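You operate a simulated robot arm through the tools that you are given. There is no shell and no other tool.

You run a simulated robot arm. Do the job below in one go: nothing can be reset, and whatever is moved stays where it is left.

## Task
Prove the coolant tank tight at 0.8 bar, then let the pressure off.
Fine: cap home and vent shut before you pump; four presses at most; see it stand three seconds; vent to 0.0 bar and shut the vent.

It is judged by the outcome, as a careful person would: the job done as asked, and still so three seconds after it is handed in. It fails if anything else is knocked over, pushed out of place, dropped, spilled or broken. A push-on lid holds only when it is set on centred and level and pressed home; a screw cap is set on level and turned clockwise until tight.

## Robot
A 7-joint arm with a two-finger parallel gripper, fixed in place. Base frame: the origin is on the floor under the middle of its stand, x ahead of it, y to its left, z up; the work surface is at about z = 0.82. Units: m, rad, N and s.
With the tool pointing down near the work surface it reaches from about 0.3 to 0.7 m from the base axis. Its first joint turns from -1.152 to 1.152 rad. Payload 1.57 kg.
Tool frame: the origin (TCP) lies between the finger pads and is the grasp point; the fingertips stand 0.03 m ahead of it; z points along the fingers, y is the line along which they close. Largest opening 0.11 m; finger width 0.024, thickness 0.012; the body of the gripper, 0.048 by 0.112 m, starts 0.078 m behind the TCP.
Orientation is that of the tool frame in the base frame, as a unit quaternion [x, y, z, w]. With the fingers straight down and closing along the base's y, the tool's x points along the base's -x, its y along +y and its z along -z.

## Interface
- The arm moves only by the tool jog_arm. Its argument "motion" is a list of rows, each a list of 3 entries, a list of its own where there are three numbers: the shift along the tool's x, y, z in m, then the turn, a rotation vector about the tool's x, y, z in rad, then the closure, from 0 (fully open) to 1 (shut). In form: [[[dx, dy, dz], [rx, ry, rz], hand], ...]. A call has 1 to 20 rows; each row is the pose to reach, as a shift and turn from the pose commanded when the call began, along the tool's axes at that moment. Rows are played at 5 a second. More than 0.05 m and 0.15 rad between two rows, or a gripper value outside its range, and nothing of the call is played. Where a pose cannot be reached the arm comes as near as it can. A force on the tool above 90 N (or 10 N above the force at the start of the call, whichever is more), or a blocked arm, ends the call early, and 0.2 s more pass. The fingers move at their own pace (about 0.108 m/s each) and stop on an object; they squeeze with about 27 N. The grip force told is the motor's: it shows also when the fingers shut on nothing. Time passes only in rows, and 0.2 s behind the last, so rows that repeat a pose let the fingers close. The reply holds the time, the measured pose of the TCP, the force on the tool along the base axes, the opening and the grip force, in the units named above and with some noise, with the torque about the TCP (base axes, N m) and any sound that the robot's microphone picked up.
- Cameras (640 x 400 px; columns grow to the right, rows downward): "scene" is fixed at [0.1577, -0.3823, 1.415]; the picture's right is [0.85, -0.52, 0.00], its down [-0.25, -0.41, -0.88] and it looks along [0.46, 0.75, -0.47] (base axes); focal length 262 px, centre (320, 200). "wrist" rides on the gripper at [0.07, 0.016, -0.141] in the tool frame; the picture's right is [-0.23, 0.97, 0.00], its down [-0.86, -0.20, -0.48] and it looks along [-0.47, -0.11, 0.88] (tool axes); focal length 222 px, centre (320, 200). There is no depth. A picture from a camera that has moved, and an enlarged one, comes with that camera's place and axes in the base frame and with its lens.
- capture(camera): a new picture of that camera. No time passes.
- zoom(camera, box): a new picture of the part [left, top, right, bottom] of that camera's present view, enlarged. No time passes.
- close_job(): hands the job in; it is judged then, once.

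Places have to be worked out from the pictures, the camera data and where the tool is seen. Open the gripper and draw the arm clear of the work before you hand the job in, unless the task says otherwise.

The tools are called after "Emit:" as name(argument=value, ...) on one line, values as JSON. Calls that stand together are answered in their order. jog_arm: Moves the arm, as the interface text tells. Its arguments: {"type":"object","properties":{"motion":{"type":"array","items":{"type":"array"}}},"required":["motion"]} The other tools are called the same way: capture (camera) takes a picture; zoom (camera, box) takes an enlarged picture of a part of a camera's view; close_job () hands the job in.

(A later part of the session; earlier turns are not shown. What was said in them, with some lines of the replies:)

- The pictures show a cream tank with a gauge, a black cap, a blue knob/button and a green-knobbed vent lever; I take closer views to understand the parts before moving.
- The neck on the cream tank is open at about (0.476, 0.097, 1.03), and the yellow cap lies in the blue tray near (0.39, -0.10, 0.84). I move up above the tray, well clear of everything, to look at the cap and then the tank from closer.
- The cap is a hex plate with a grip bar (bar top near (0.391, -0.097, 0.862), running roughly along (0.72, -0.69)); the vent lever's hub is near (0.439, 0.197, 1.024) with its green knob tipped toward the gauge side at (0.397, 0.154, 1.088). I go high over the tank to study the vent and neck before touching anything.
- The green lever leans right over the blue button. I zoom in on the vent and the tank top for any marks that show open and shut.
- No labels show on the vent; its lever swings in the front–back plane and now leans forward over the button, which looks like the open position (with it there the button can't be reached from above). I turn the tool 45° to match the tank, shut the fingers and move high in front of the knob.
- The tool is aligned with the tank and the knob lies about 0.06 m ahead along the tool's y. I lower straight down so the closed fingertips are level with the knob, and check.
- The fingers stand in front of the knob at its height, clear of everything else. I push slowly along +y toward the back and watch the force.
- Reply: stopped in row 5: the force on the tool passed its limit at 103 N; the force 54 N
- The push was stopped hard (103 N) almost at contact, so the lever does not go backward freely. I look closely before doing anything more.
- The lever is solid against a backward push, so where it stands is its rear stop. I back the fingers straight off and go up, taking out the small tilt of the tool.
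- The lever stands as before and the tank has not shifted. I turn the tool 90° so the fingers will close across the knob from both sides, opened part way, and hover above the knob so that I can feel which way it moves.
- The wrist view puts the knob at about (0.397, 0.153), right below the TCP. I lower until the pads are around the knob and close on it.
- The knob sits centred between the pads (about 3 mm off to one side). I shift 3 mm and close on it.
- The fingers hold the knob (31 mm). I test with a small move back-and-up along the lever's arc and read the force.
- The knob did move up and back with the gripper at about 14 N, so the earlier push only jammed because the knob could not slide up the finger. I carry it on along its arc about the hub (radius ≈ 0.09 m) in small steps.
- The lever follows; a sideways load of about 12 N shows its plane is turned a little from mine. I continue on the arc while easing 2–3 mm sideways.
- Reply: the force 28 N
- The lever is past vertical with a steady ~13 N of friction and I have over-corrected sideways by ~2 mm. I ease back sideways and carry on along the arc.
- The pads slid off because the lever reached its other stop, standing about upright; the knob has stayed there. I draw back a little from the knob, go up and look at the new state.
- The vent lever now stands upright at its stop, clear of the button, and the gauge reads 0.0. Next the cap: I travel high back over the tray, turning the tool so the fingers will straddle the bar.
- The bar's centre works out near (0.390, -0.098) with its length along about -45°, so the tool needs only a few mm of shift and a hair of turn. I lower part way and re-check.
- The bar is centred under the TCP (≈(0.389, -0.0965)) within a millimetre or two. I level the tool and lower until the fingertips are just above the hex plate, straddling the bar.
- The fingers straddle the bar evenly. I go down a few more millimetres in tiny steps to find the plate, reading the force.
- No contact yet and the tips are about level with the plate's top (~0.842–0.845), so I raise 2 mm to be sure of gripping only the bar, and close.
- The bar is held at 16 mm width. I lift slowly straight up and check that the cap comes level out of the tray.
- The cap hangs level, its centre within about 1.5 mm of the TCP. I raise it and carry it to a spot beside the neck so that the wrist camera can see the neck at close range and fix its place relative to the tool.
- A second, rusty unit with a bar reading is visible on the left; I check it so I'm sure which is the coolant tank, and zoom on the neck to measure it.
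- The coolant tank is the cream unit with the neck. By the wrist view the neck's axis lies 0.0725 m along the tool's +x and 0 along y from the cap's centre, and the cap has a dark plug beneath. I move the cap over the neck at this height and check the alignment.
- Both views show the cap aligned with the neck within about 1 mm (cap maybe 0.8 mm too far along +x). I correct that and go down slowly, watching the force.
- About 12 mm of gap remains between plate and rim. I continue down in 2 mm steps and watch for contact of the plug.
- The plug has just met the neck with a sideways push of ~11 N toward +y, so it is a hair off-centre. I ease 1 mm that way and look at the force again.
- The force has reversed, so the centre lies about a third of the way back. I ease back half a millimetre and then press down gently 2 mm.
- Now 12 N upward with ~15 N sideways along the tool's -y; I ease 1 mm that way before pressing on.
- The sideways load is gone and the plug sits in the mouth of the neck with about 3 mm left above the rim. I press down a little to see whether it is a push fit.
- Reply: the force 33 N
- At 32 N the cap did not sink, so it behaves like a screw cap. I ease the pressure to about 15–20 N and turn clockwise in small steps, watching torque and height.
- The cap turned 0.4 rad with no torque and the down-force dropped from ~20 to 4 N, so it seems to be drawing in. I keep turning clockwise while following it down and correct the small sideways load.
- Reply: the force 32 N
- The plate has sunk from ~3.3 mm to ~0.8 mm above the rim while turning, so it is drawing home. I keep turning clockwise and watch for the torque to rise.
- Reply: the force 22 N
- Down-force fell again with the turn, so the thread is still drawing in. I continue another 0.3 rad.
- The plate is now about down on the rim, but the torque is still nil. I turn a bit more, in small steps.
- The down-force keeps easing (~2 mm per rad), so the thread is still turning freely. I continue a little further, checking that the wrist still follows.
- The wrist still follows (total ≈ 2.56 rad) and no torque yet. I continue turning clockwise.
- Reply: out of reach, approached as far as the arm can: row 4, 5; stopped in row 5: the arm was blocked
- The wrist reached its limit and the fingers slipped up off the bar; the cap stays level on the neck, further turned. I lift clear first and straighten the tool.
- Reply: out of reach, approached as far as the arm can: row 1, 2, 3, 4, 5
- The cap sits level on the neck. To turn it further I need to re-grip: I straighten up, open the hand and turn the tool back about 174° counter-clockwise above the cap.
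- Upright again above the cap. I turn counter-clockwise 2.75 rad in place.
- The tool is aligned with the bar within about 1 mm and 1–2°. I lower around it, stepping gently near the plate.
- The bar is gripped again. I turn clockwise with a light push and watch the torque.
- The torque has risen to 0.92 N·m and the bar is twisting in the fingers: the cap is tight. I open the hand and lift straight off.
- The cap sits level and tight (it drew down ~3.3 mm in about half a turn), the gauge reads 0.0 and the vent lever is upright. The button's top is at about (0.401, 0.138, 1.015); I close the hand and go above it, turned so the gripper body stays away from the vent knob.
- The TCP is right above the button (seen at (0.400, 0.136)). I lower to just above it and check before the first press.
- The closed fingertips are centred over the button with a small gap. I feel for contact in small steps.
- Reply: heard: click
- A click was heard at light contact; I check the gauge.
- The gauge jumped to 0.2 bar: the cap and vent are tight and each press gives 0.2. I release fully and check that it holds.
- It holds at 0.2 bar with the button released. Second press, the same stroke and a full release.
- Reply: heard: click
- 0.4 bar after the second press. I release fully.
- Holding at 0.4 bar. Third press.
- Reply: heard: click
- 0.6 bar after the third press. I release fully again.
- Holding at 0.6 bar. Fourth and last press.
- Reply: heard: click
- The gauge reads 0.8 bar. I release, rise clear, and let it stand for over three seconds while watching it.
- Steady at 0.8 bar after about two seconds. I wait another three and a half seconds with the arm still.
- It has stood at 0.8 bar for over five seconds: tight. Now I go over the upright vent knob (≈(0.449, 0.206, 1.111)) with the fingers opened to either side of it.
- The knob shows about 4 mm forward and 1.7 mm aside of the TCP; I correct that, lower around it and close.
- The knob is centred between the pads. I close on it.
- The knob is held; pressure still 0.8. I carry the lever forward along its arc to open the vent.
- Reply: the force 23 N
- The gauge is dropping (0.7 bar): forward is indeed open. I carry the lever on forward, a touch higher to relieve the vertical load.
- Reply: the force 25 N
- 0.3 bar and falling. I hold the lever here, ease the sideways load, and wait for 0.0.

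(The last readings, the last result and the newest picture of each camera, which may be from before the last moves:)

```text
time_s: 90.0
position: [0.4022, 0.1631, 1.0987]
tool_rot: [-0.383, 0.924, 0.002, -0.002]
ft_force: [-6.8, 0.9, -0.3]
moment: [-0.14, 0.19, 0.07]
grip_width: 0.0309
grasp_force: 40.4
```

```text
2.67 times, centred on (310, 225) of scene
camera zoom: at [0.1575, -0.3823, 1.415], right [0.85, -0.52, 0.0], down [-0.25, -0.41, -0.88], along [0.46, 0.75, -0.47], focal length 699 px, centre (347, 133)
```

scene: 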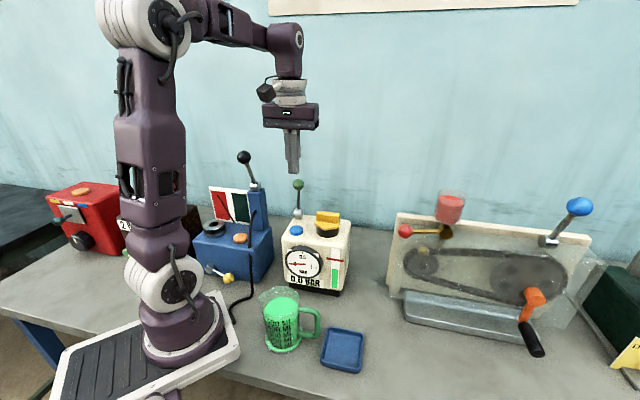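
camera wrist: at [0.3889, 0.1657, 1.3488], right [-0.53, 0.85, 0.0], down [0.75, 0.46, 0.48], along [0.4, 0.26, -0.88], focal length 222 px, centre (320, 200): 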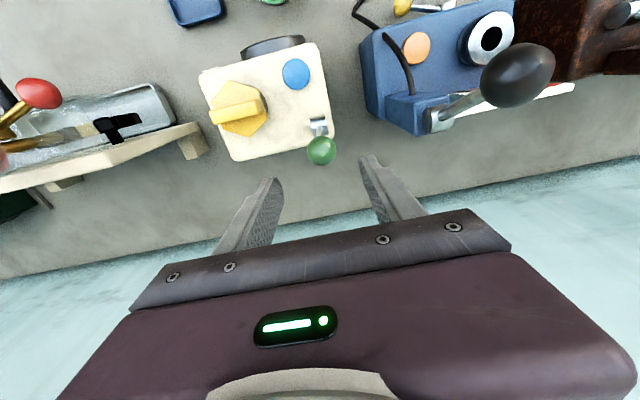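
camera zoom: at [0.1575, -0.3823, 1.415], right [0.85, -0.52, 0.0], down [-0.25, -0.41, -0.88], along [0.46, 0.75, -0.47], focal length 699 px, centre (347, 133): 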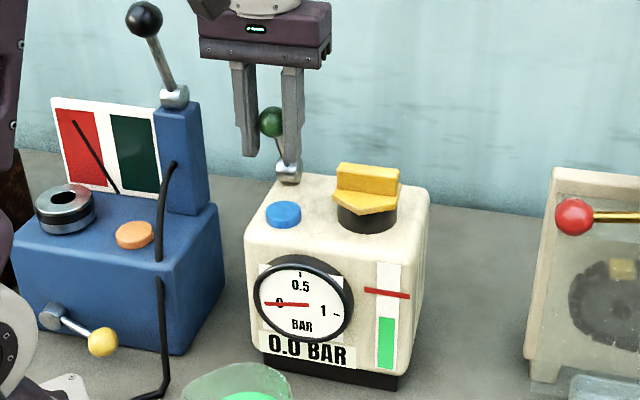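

The gauge reads 0.0. I leave the vent open two seconds longer so that it is truly empty.

Emit:
jog_arm(motion=[[[0, 0, 0], [0, 0, 0], 1], [[0, 0, 0], [0, 0, 0], 1], [[0, 0, 0], [0, 0, 0], 1], [[0, 0, 0], [0, 0, 0], 1], [[0, 0, 0], [0, 0, 0], 1], [[0, 0, 0], [0, 0, 0], 1], [[0, 0, 0], [0, 0, 0], 1], [[0, 0, 0], [0, 0, 0], 1], [[0, 0, 0], [0, 0, 0], 1], [[0, 0, 0], [0, 0, 0], 1]])

Emit:
zoom(camera="scene", box=[275, 230, 345, 300])

```text
time_s: 92.2
position: [0.4033, 0.1626, 1.0985]
tool_rot: [-0.384, 0.923, 0.002, -0.001]
ft_force: [-15.3, 6.8, -11.3]
moment: [-0.73, 0.62, 0.16]
grip_width: 0.031
grasp_force: 40.4
```

```text
5.71 times, centred on (310, 265) of scene
camera zoom: at [0.1574, -0.382, 1.4151], right [0.85, -0.52, 0.0], down [-0.25, -0.41, -0.88], along [0.46, 0.75, -0.47], focal length 1498 px, centre (377, -171)
```

zoom: 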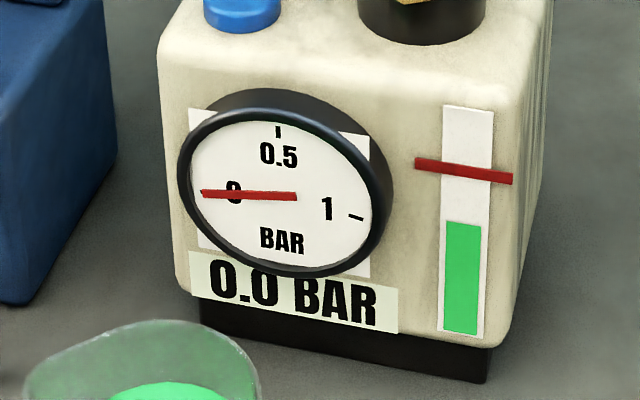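

Confirmed 0.0 bar. Now I bring the lever back along the arc to the upright stop to shut the vent.

Emit:
jog_arm(motion=[[[-0.0052, 0, -0.0032], [0, 0, 0], 1], [[-0.0104, 0, -0.006], [0, 0, 0], 1], [[-0.0161, 0, -0.0085], [0, 0, 0], 1], [[-0.0219, 0, -0.0106], [0, 0, 0], 1], [[-0.0279, 0, -0.0123], [0, 0, 0], 1], [[-0.034, 0, -0.0136], [0, 0, 0], 1], [[-0.0402, 0, -0.0145], [0, 0, 0], 1], [[-0.0464, 0, -0.0149], [0, 0, 0], 1], [[-0.052, 0, -0.0149], [0, 0, 0], 1], [[-0.0573, 0, -0.0146], [0, 0, 0], 1]])

Emit:
zoom(camera="scene", box=[260, 150, 360, 300])

```text
time_s: 94.4
position: [0.4438, 0.2035, 1.1125]
tool_rot: [-0.383, 0.924, 0.001, -0.001]
ft_force: [-10.5, -9.1, -0.8]
moment: [-0.8, 0.77, 0.02]
grip_width: 0.0309
grasp_force: 39.8
```

```text
2.67 times, centred on (310, 225) of scene
camera zoom: at [0.1574, -0.3826, 1.4149], right [0.85, -0.52, 0.0], down [-0.25, -0.4, -0.88], along [0.46, 0.75, -0.47], focal length 699 px, centre (347, 133)
```

zoom: 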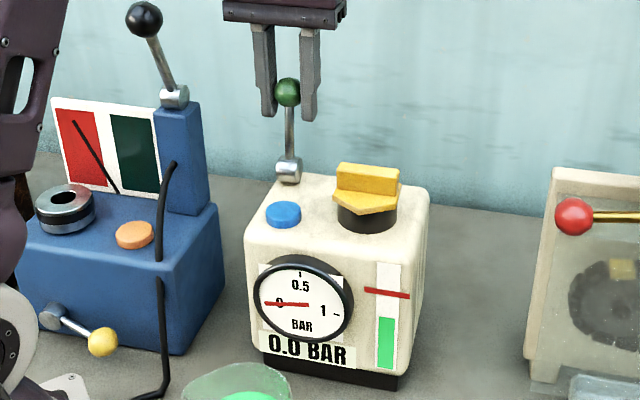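

The lever is almost back upright. I push 3 mm further to be firmly at the stop.

Emit:
jog_arm(motion=[[[-0.0015, 0, 0.0002], [0, 0, 0], 1], [[-0.003, 0, 0.0004], [0, 0, 0], 1], [[-0.003, 0, 0.0004], [0, 0, 0], 1]])

Emit:
zoom(camera="scene", box=[260, 150, 360, 230])

```text
time_s: 95.2
position: [0.4465, 0.2065, 1.113]
tool_rot: [-0.382, 0.924, 0.002, 0.0]
ft_force: [-5.9, -11.2, 2.4]
moment: [-0.79, 0.74, -0.03]
grip_width: 0.0308
grasp_force: 39.5
```

```text
5.00 times, centred on (310, 190) of scene
camera zoom: at [0.1575, -0.3827, 1.4149], right [0.85, -0.52, 0.0], down [-0.25, -0.4, -0.88], along [0.46, 0.75, -0.47], focal length 1311 px, centre (370, 250)
```

zoom: 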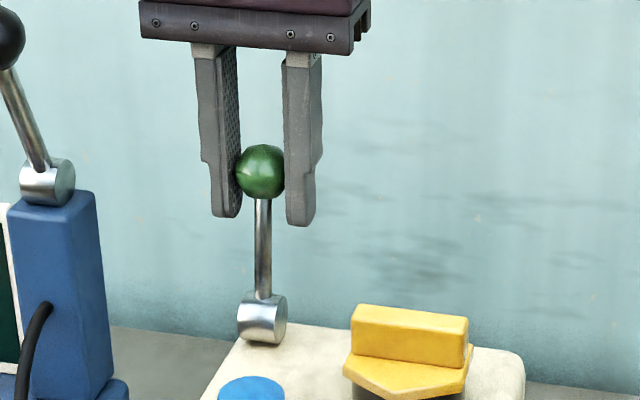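

Emit:
jog_arm(motion=[[[-0.001, 0, 0.0002], [0, 0, 0], 1], [[-0.002, 0, 0.0004], [0, 0, 0], 1], [[-0.002, 0, 0.0004], [0, 0, 0], 1]])

```text
time_s: 96.0
position: [0.4467, 0.2072, 1.1129]
tool_rot: [-0.383, 0.924, 0.002, 0.001]
ft_force: [-4.5, -10.3, 10.5]
moment: [-0.76, 0.75, -0.03]
grip_width: 0.0307
grasp_force: 38.8
```

Emit:
jog_arm(motion=[[[-0.001, 0, -0.0005], [0, 0, 0], 1], [[-0.002, 0, -0.0008], [0, 0, 0], 1], [[-0.002, 0, -0.0008], [0, 0, 0], 1]])

Emit:
zoom(camera="wrist", box=[220, 100, 440, 240])

Emit:
zoom(camera="scene", box=[260, 150, 360, 230])

```text
time_s: 96.8
position: [0.4489, 0.2079, 1.1125]
tool_rot: [-0.383, 0.924, 0.002, -0.002]
ft_force: [-9.3, -10.8, -8.6]
moment: [-0.72, 0.72, 0.01]
grip_width: 0.0309
grasp_force: 39.6
```

```text
2.86 times, centred on (330, 170) of wrist
camera zoom: at [0.3879, 0.1687, 1.2547], right [-0.53, 0.85, 0.0], down [0.75, 0.46, 0.48], along [0.4, 0.25, -0.88], focal length 635 px, centre (291, 286)
```

zoom: 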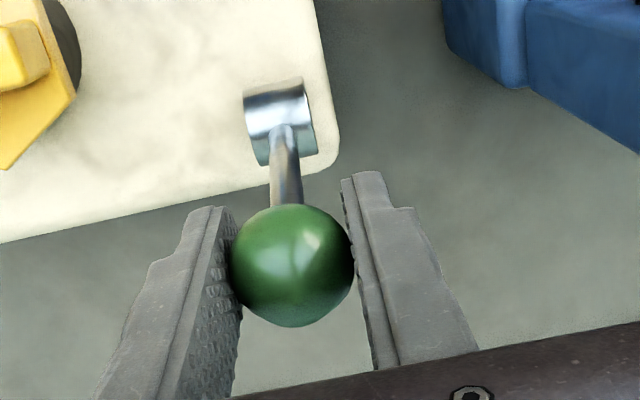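

```text
5.00 times, centred on (310, 190) of scene
camera zoom: at [0.1576, -0.3826, 1.4149], right [0.85, -0.52, 0.0], down [-0.25, -0.4, -0.88], along [0.46, 0.75, -0.47], focal length 1311 px, centre (370, 250)
```

zoom: 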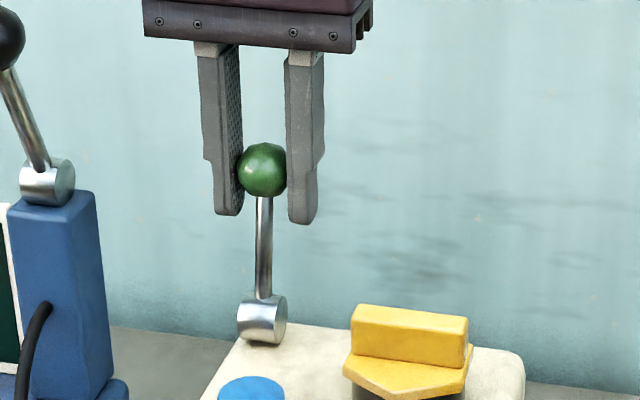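

The lever is now at least as far back as it was in the tight state (about 3 mm further), still with only friction. I push on another 3 mm to feel the stop itself.

Emit:
jog_arm(motion=[[[-0.001, 0, 0.0002], [0, 0, 0], 1], [[-0.002, 0, 0.0005], [0, 0, 0], 1], [[-0.003, 0, 0.0009], [0, 0, 0], 1], [[-0.003, 0, 0.0009], [0, 0, 0], 1]])

Emit:
zoom(camera="wrist", box=[220, 100, 440, 240])

```text
time_s: 97.8
position: [0.4505, 0.2117, 1.1124]
tool_rot: [-0.383, 0.924, 0.002, 0.0]
ft_force: [-8.4, -7.1, 8.8]
moment: [-0.78, 0.75, 0.01]
grip_width: 0.0309
grasp_force: 39.7
```

```text
2.86 times, centred on (330, 170) of wrist
camera zoom: at [0.39, 0.1712, 1.254], right [-0.53, 0.85, 0.0], down [0.75, 0.46, 0.48], along [0.41, 0.26, -0.88], focal length 635 px, centre (291, 286)
```

zoom: 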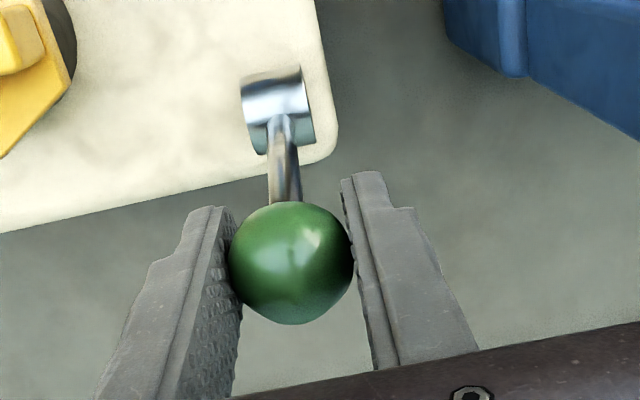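

The lever moves on with the pads' friction only, and it's now ~6° further back than when it held 0.8 bar, so the vent is shut. I open the fingers slowly and rise clear.

Emit:
jog_arm(motion=[[[0, 0, 0], [0, 0, 0], 0.9], [[0, 0, 0], [0, 0, 0], 0.65], [[0, 0, 0], [0, 0, 0], 0.5], [[0, 0, 0], [0, 0, 0], 0.4], [[0, 0, 0], [0, 0, 0], 0.4], [[0, 0, -0.03], [0, 0, 0], 0.4], [[0, 0, -0.07], [0, 0, 0], 0.4], [[0, 0, -0.1], [0, 0, 0], 0.4]])

Emit:
zoom(camera="scene", box=[260, 150, 360, 300])

Emit:
zoom(camera="scene", box=[260, 150, 360, 230])

Emit:
zoom(camera="wrist", box=[220, 80, 440, 220])

```text
time_s: 99.6
position: [0.4517, 0.2111, 1.2111]
tool_rot: [-0.384, 0.923, 0.002, -0.001]
ft_force: [-0.6, -0.6, 0.4]
moment: [0.0, 0.0, 0.02]
grip_width: 0.0661
grasp_force: 0.0
```

```text
2.67 times, centred on (310, 225) of scene
camera zoom: at [0.1577, -0.3823, 1.415], right [0.85, -0.52, 0.0], down [-0.25, -0.41, -0.88], along [0.46, 0.75, -0.47], focal length 699 px, centre (347, 133)
```

zoom: 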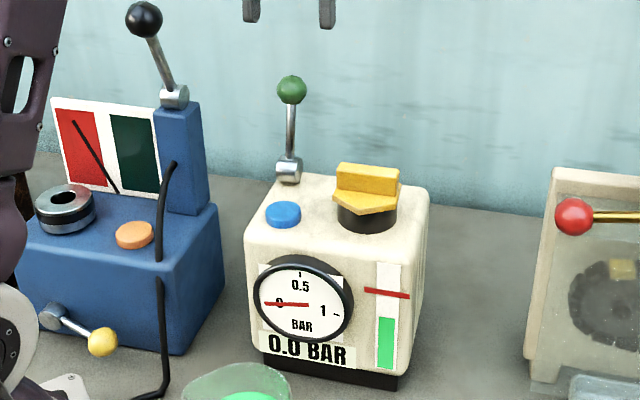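

```text
5.00 times, centred on (310, 190) of scene
camera zoom: at [0.1577, -0.3823, 1.415], right [0.85, -0.52, 0.0], down [-0.25, -0.41, -0.88], along [0.46, 0.75, -0.47], focal length 1311 px, centre (370, 250)
```

zoom: 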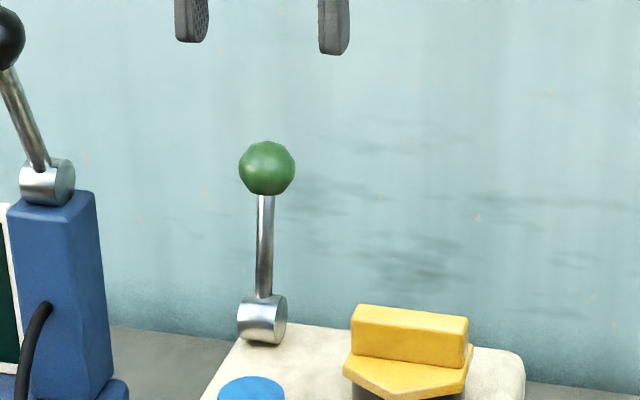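

```text
2.86 times, centred on (330, 150) of wrist
camera zoom: at [0.3908, 0.1711, 1.3532], right [-0.53, 0.85, 0.0], down [0.75, 0.46, 0.48], along [0.4, 0.26, -0.88], focal length 635 px, centre (291, 343)
```

zoom: 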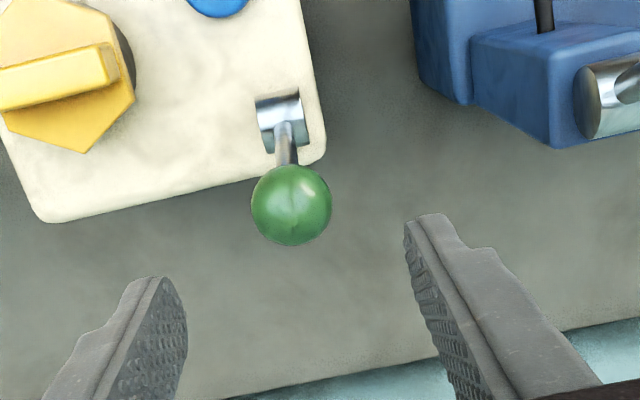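

The gauge reads 0.0 and the lever stands just past upright. To be certain it is fully home on its stop, I close the fingers in front of the knob and will press it back gently.

Emit:
jog_arm(motion=[[[0.02, 0, 0], [0, 0, 0], 0.7], [[0.04, 0, 0], [0, 0, 0], 1], [[0.05, 0, 0], [0, 0, 0], 1], [[0.05, 0, 0.03], [0, 0, 0], 1], [[0.05, 0, 0.07], [0, 0, 0], 1], [[0.05, 0, 0.1], [0, 0, 0], 1], [[0.05, 0, 0.108], [0, 0, 0], 1], [[0.05, 0, 0.108], [0, 0, 0], 1]])

Emit:
zoom(camera="scene", box=[260, 150, 360, 230])

Emit:
zoom(camera="wrist", box=[220, 100, 440, 240])

```text
time_s: 101.4
position: [0.4164, 0.177, 1.1032]
tool_rot: [-0.383, 0.924, 0.001, -0.001]
ft_force: [0.2, 0.5, 0.0]
moment: [0.0, 0.0, 0.01]
grip_width: 0.0
grasp_force: 21.2
```

```text
5.00 times, centred on (310, 190) of scene
camera zoom: at [0.1577, -0.3823, 1.415], right [0.85, -0.52, 0.0], down [-0.25, -0.41, -0.88], along [0.46, 0.75, -0.47], focal length 1311 px, centre (370, 250)
```

zoom: 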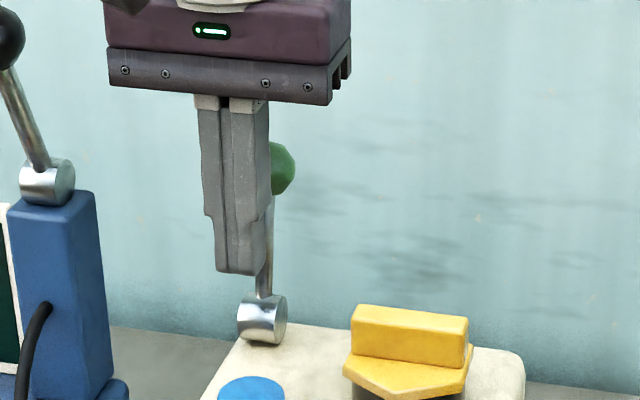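

```text
2.86 times, centred on (330, 170) of wrist
camera zoom: at [0.3552, 0.1362, 1.2449], right [-0.53, 0.85, 0.0], down [0.75, 0.46, 0.48], along [0.4, 0.26, -0.88], focal length 635 px, centre (291, 286)
```

zoom: 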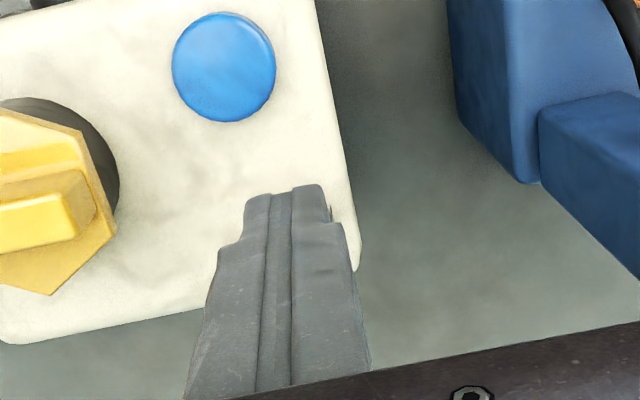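

The fingers stand in front of the knob, about 2 cm off. I push back slowly to contact, then in tiny steps.

Emit:
jog_arm(motion=[[[-0.008, 0, 0], [0, 0, 0], 1], [[-0.015, 0, 0], [0, 0, 0], 1], [[-0.019, 0, 0], [0, 0, 0], 1], [[-0.022, 0, 0], [0, 0, 0], 1], [[-0.024, 0, 0], [0, 0, 0], 1]])

Emit:
zoom(camera="scene", box=[260, 150, 360, 230])

```text
time_s: 102.6
position: [0.4325, 0.1923, 1.1039]
tool_rot: [-0.384, 0.924, 0.002, -0.002]
ft_force: [-4.8, -2.9, -0.1]
moment: [0.0, -0.03, -0.01]
grip_width: 0.0
grasp_force: 21.0
```

```text
5.00 times, centred on (310, 190) of scene
camera zoom: at [0.1576, -0.3824, 1.4149], right [0.85, -0.52, 0.0], down [-0.25, -0.41, -0.88], along [0.46, 0.75, -0.47], focal length 1311 px, centre (370, 250)
```

zoom: 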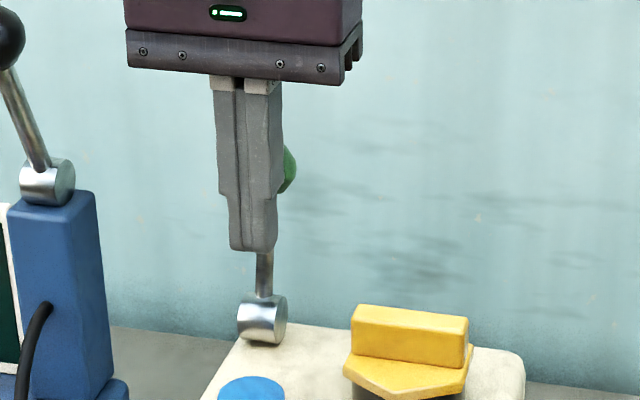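

Emit:
jog_arm(motion=[[[-0.001, 0, 0], [0, 0, 0], 1], [[-0.002, 0, 0], [0, 0, 0], 1], [[-0.003, 0, 0], [0, 0, 0], 1]])

```text
time_s: 103.4
position: [0.4322, 0.1936, 1.1038]
tool_rot: [-0.382, 0.924, 0.0, -0.003]
ft_force: [-24.0, -19.1, 10.2]
moment: [0.23, -0.25, 0.05]
grip_width: 0.0
grasp_force: 21.0
```

The force climbed to 30 N with no movement: the lever is on its shut stop. I back off, rise, and look at the result.

Emit:
jog_arm(motion=[[[0.01, 0, 0], [0, 0, 0], 1], [[0.025, 0, 0], [0, 0, 0], 1], [[0.025, 0, -0.03], [0, 0, 0], 1], [[0.025, 0, -0.07], [0, 0, 0], 1], [[0.025, 0, -0.11], [0, 0, 0], 1], [[0.025, 0, -0.14], [0, 0, 0], 0.5], [[0.025, 0, -0.14], [0, 0, 0], 0]])

Emit:
capture(camera="scene")

Emit:
zoom(camera="scene", box=[260, 170, 360, 300])

```text
time_s: 105.0
position: [0.4189, 0.1768, 1.2415]
tool_rot: [-0.384, 0.924, 0.002, -0.001]
ft_force: [-0.6, -0.4, 0.4]
moment: [-0.03, 0.02, -0.03]
grip_width: 0.1101
grasp_force: 0.1
```

```text
taken
```

scene: 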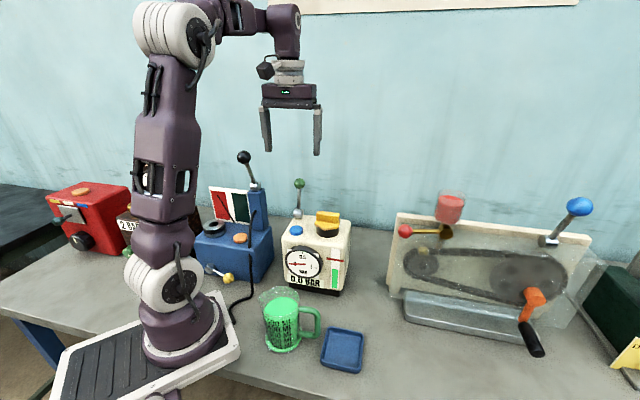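

```text
3.08 times, centred on (310, 235) of scene
camera zoom: at [0.1577, -0.3823, 1.415], right [0.85, -0.52, 0.0], down [-0.25, -0.41, -0.88], along [0.46, 0.75, -0.47], focal length 807 px, centre (351, 92)
```

zoom: 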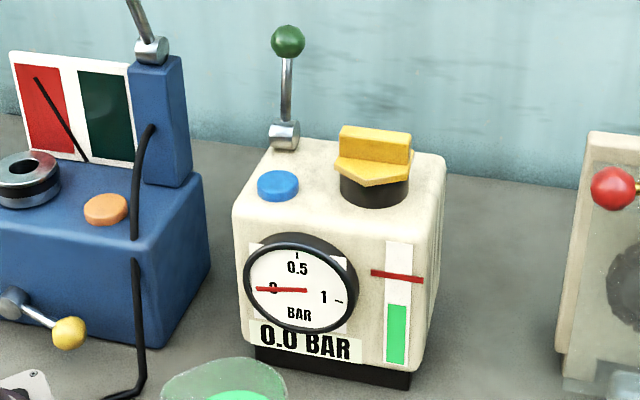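

Gauge 0.0, cap on, lever on its shut stop, nothing else disturbed. I draw the open hand further up and back and check once more that it all stays put.

Emit:
jog_arm(motion=[[[0.01, 0, -0.02], [0, 0, 0], 0], [[0.03, 0, -0.04], [0, 0, 0], 0], [[0.05, 0, -0.06], [0, 0, 0], 0], [[0.05, 0, -0.07], [0, 0, 0], 0], [[0.05, 0, -0.07], [0, 0, 0], 0], [[0.05, 0, -0.07], [0, 0, 0], 0], [[0.05, 0, -0.07], [0, 0, 0], 0], [[0.05, 0, -0.07], [0, 0, 0], 0], [[0.05, 0, -0.07], [0, 0, 0], 0], [[0.05, 0, -0.07], [0, 0, 0], 0]])

Emit:
capture(camera="scene")

Emit:
zoom(camera="scene", box=[260, 170, 360, 300])

```text
time_s: 107.2
position: [0.3829, 0.1404, 1.3137]
tool_rot: [-0.383, 0.924, 0.001, -0.001]
ft_force: [-0.1, -0.3, 0.3]
moment: [-0.01, 0.0, 0.01]
grip_width: 0.1102
grasp_force: 0.1
```

```text
taken
```

scene: 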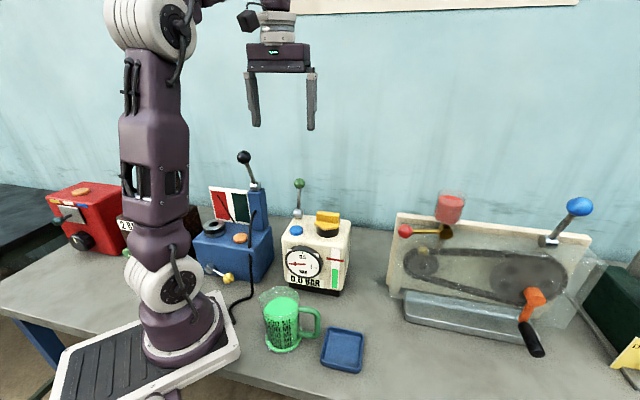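

```text
3.08 times, centred on (310, 235) of scene
camera zoom: at [0.1577, -0.3823, 1.415], right [0.85, -0.52, 0.0], down [-0.25, -0.41, -0.88], along [0.46, 0.75, -0.47], focal length 807 px, centre (351, 92)
```

zoom: 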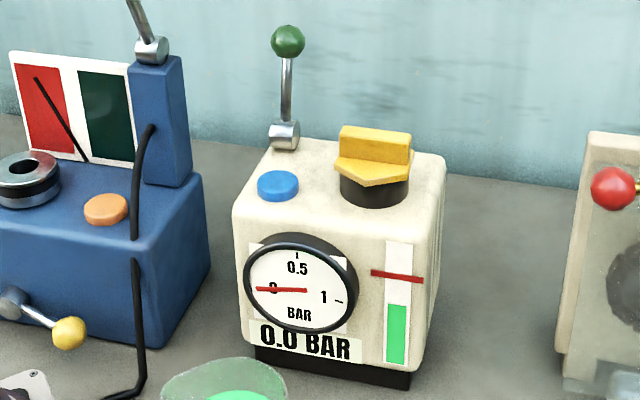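

Everything is stable: the tank held 0.8 bar for over five seconds after four presses, it is vented to 0.0, the vent is shut, the cap is home, and the open hand is clear. I hand the job in.

Emit:
close_job()

```text
The job is handed in.
```

The coolant tank held 0.8 bar for more than five seconds with no drop. It is now vented to 0.0 bar with the vent shut, and the job is handed in.

- **Cap:** I took it from the blue tray, set it level on the neck and turned it clockwise about half a turn. The torque then rose to 0.92 N·m and it would turn no further.
- **Pumping:** It took four presses, each adding 0.2 bar: 0.2, 0.4, 0.6, 0.8.
- **Venting:** I brought the lever forward until the gauge read 0.0 and left it open about two seconds more. Then I pushed it back onto its shut stop.

- **Vent lever:** It carries no open or shut marks. Before pumping I judged upright to be shut because forward leans over the button. The tank holding pressure, then venting when the lever came forward, confirmed that.
- **Hard contact:** My first push on the lever jammed against it at 103 N, over the force limit, and stopped the move. The pictures show no movement or damage.
- **Slips:** The fingers slipped off the lever knob once and off the cap bar once. Neither disturbed anything else.

The jug, the tray and the other machines look undisturbed in the last picture. The hand is open and clear of the work.
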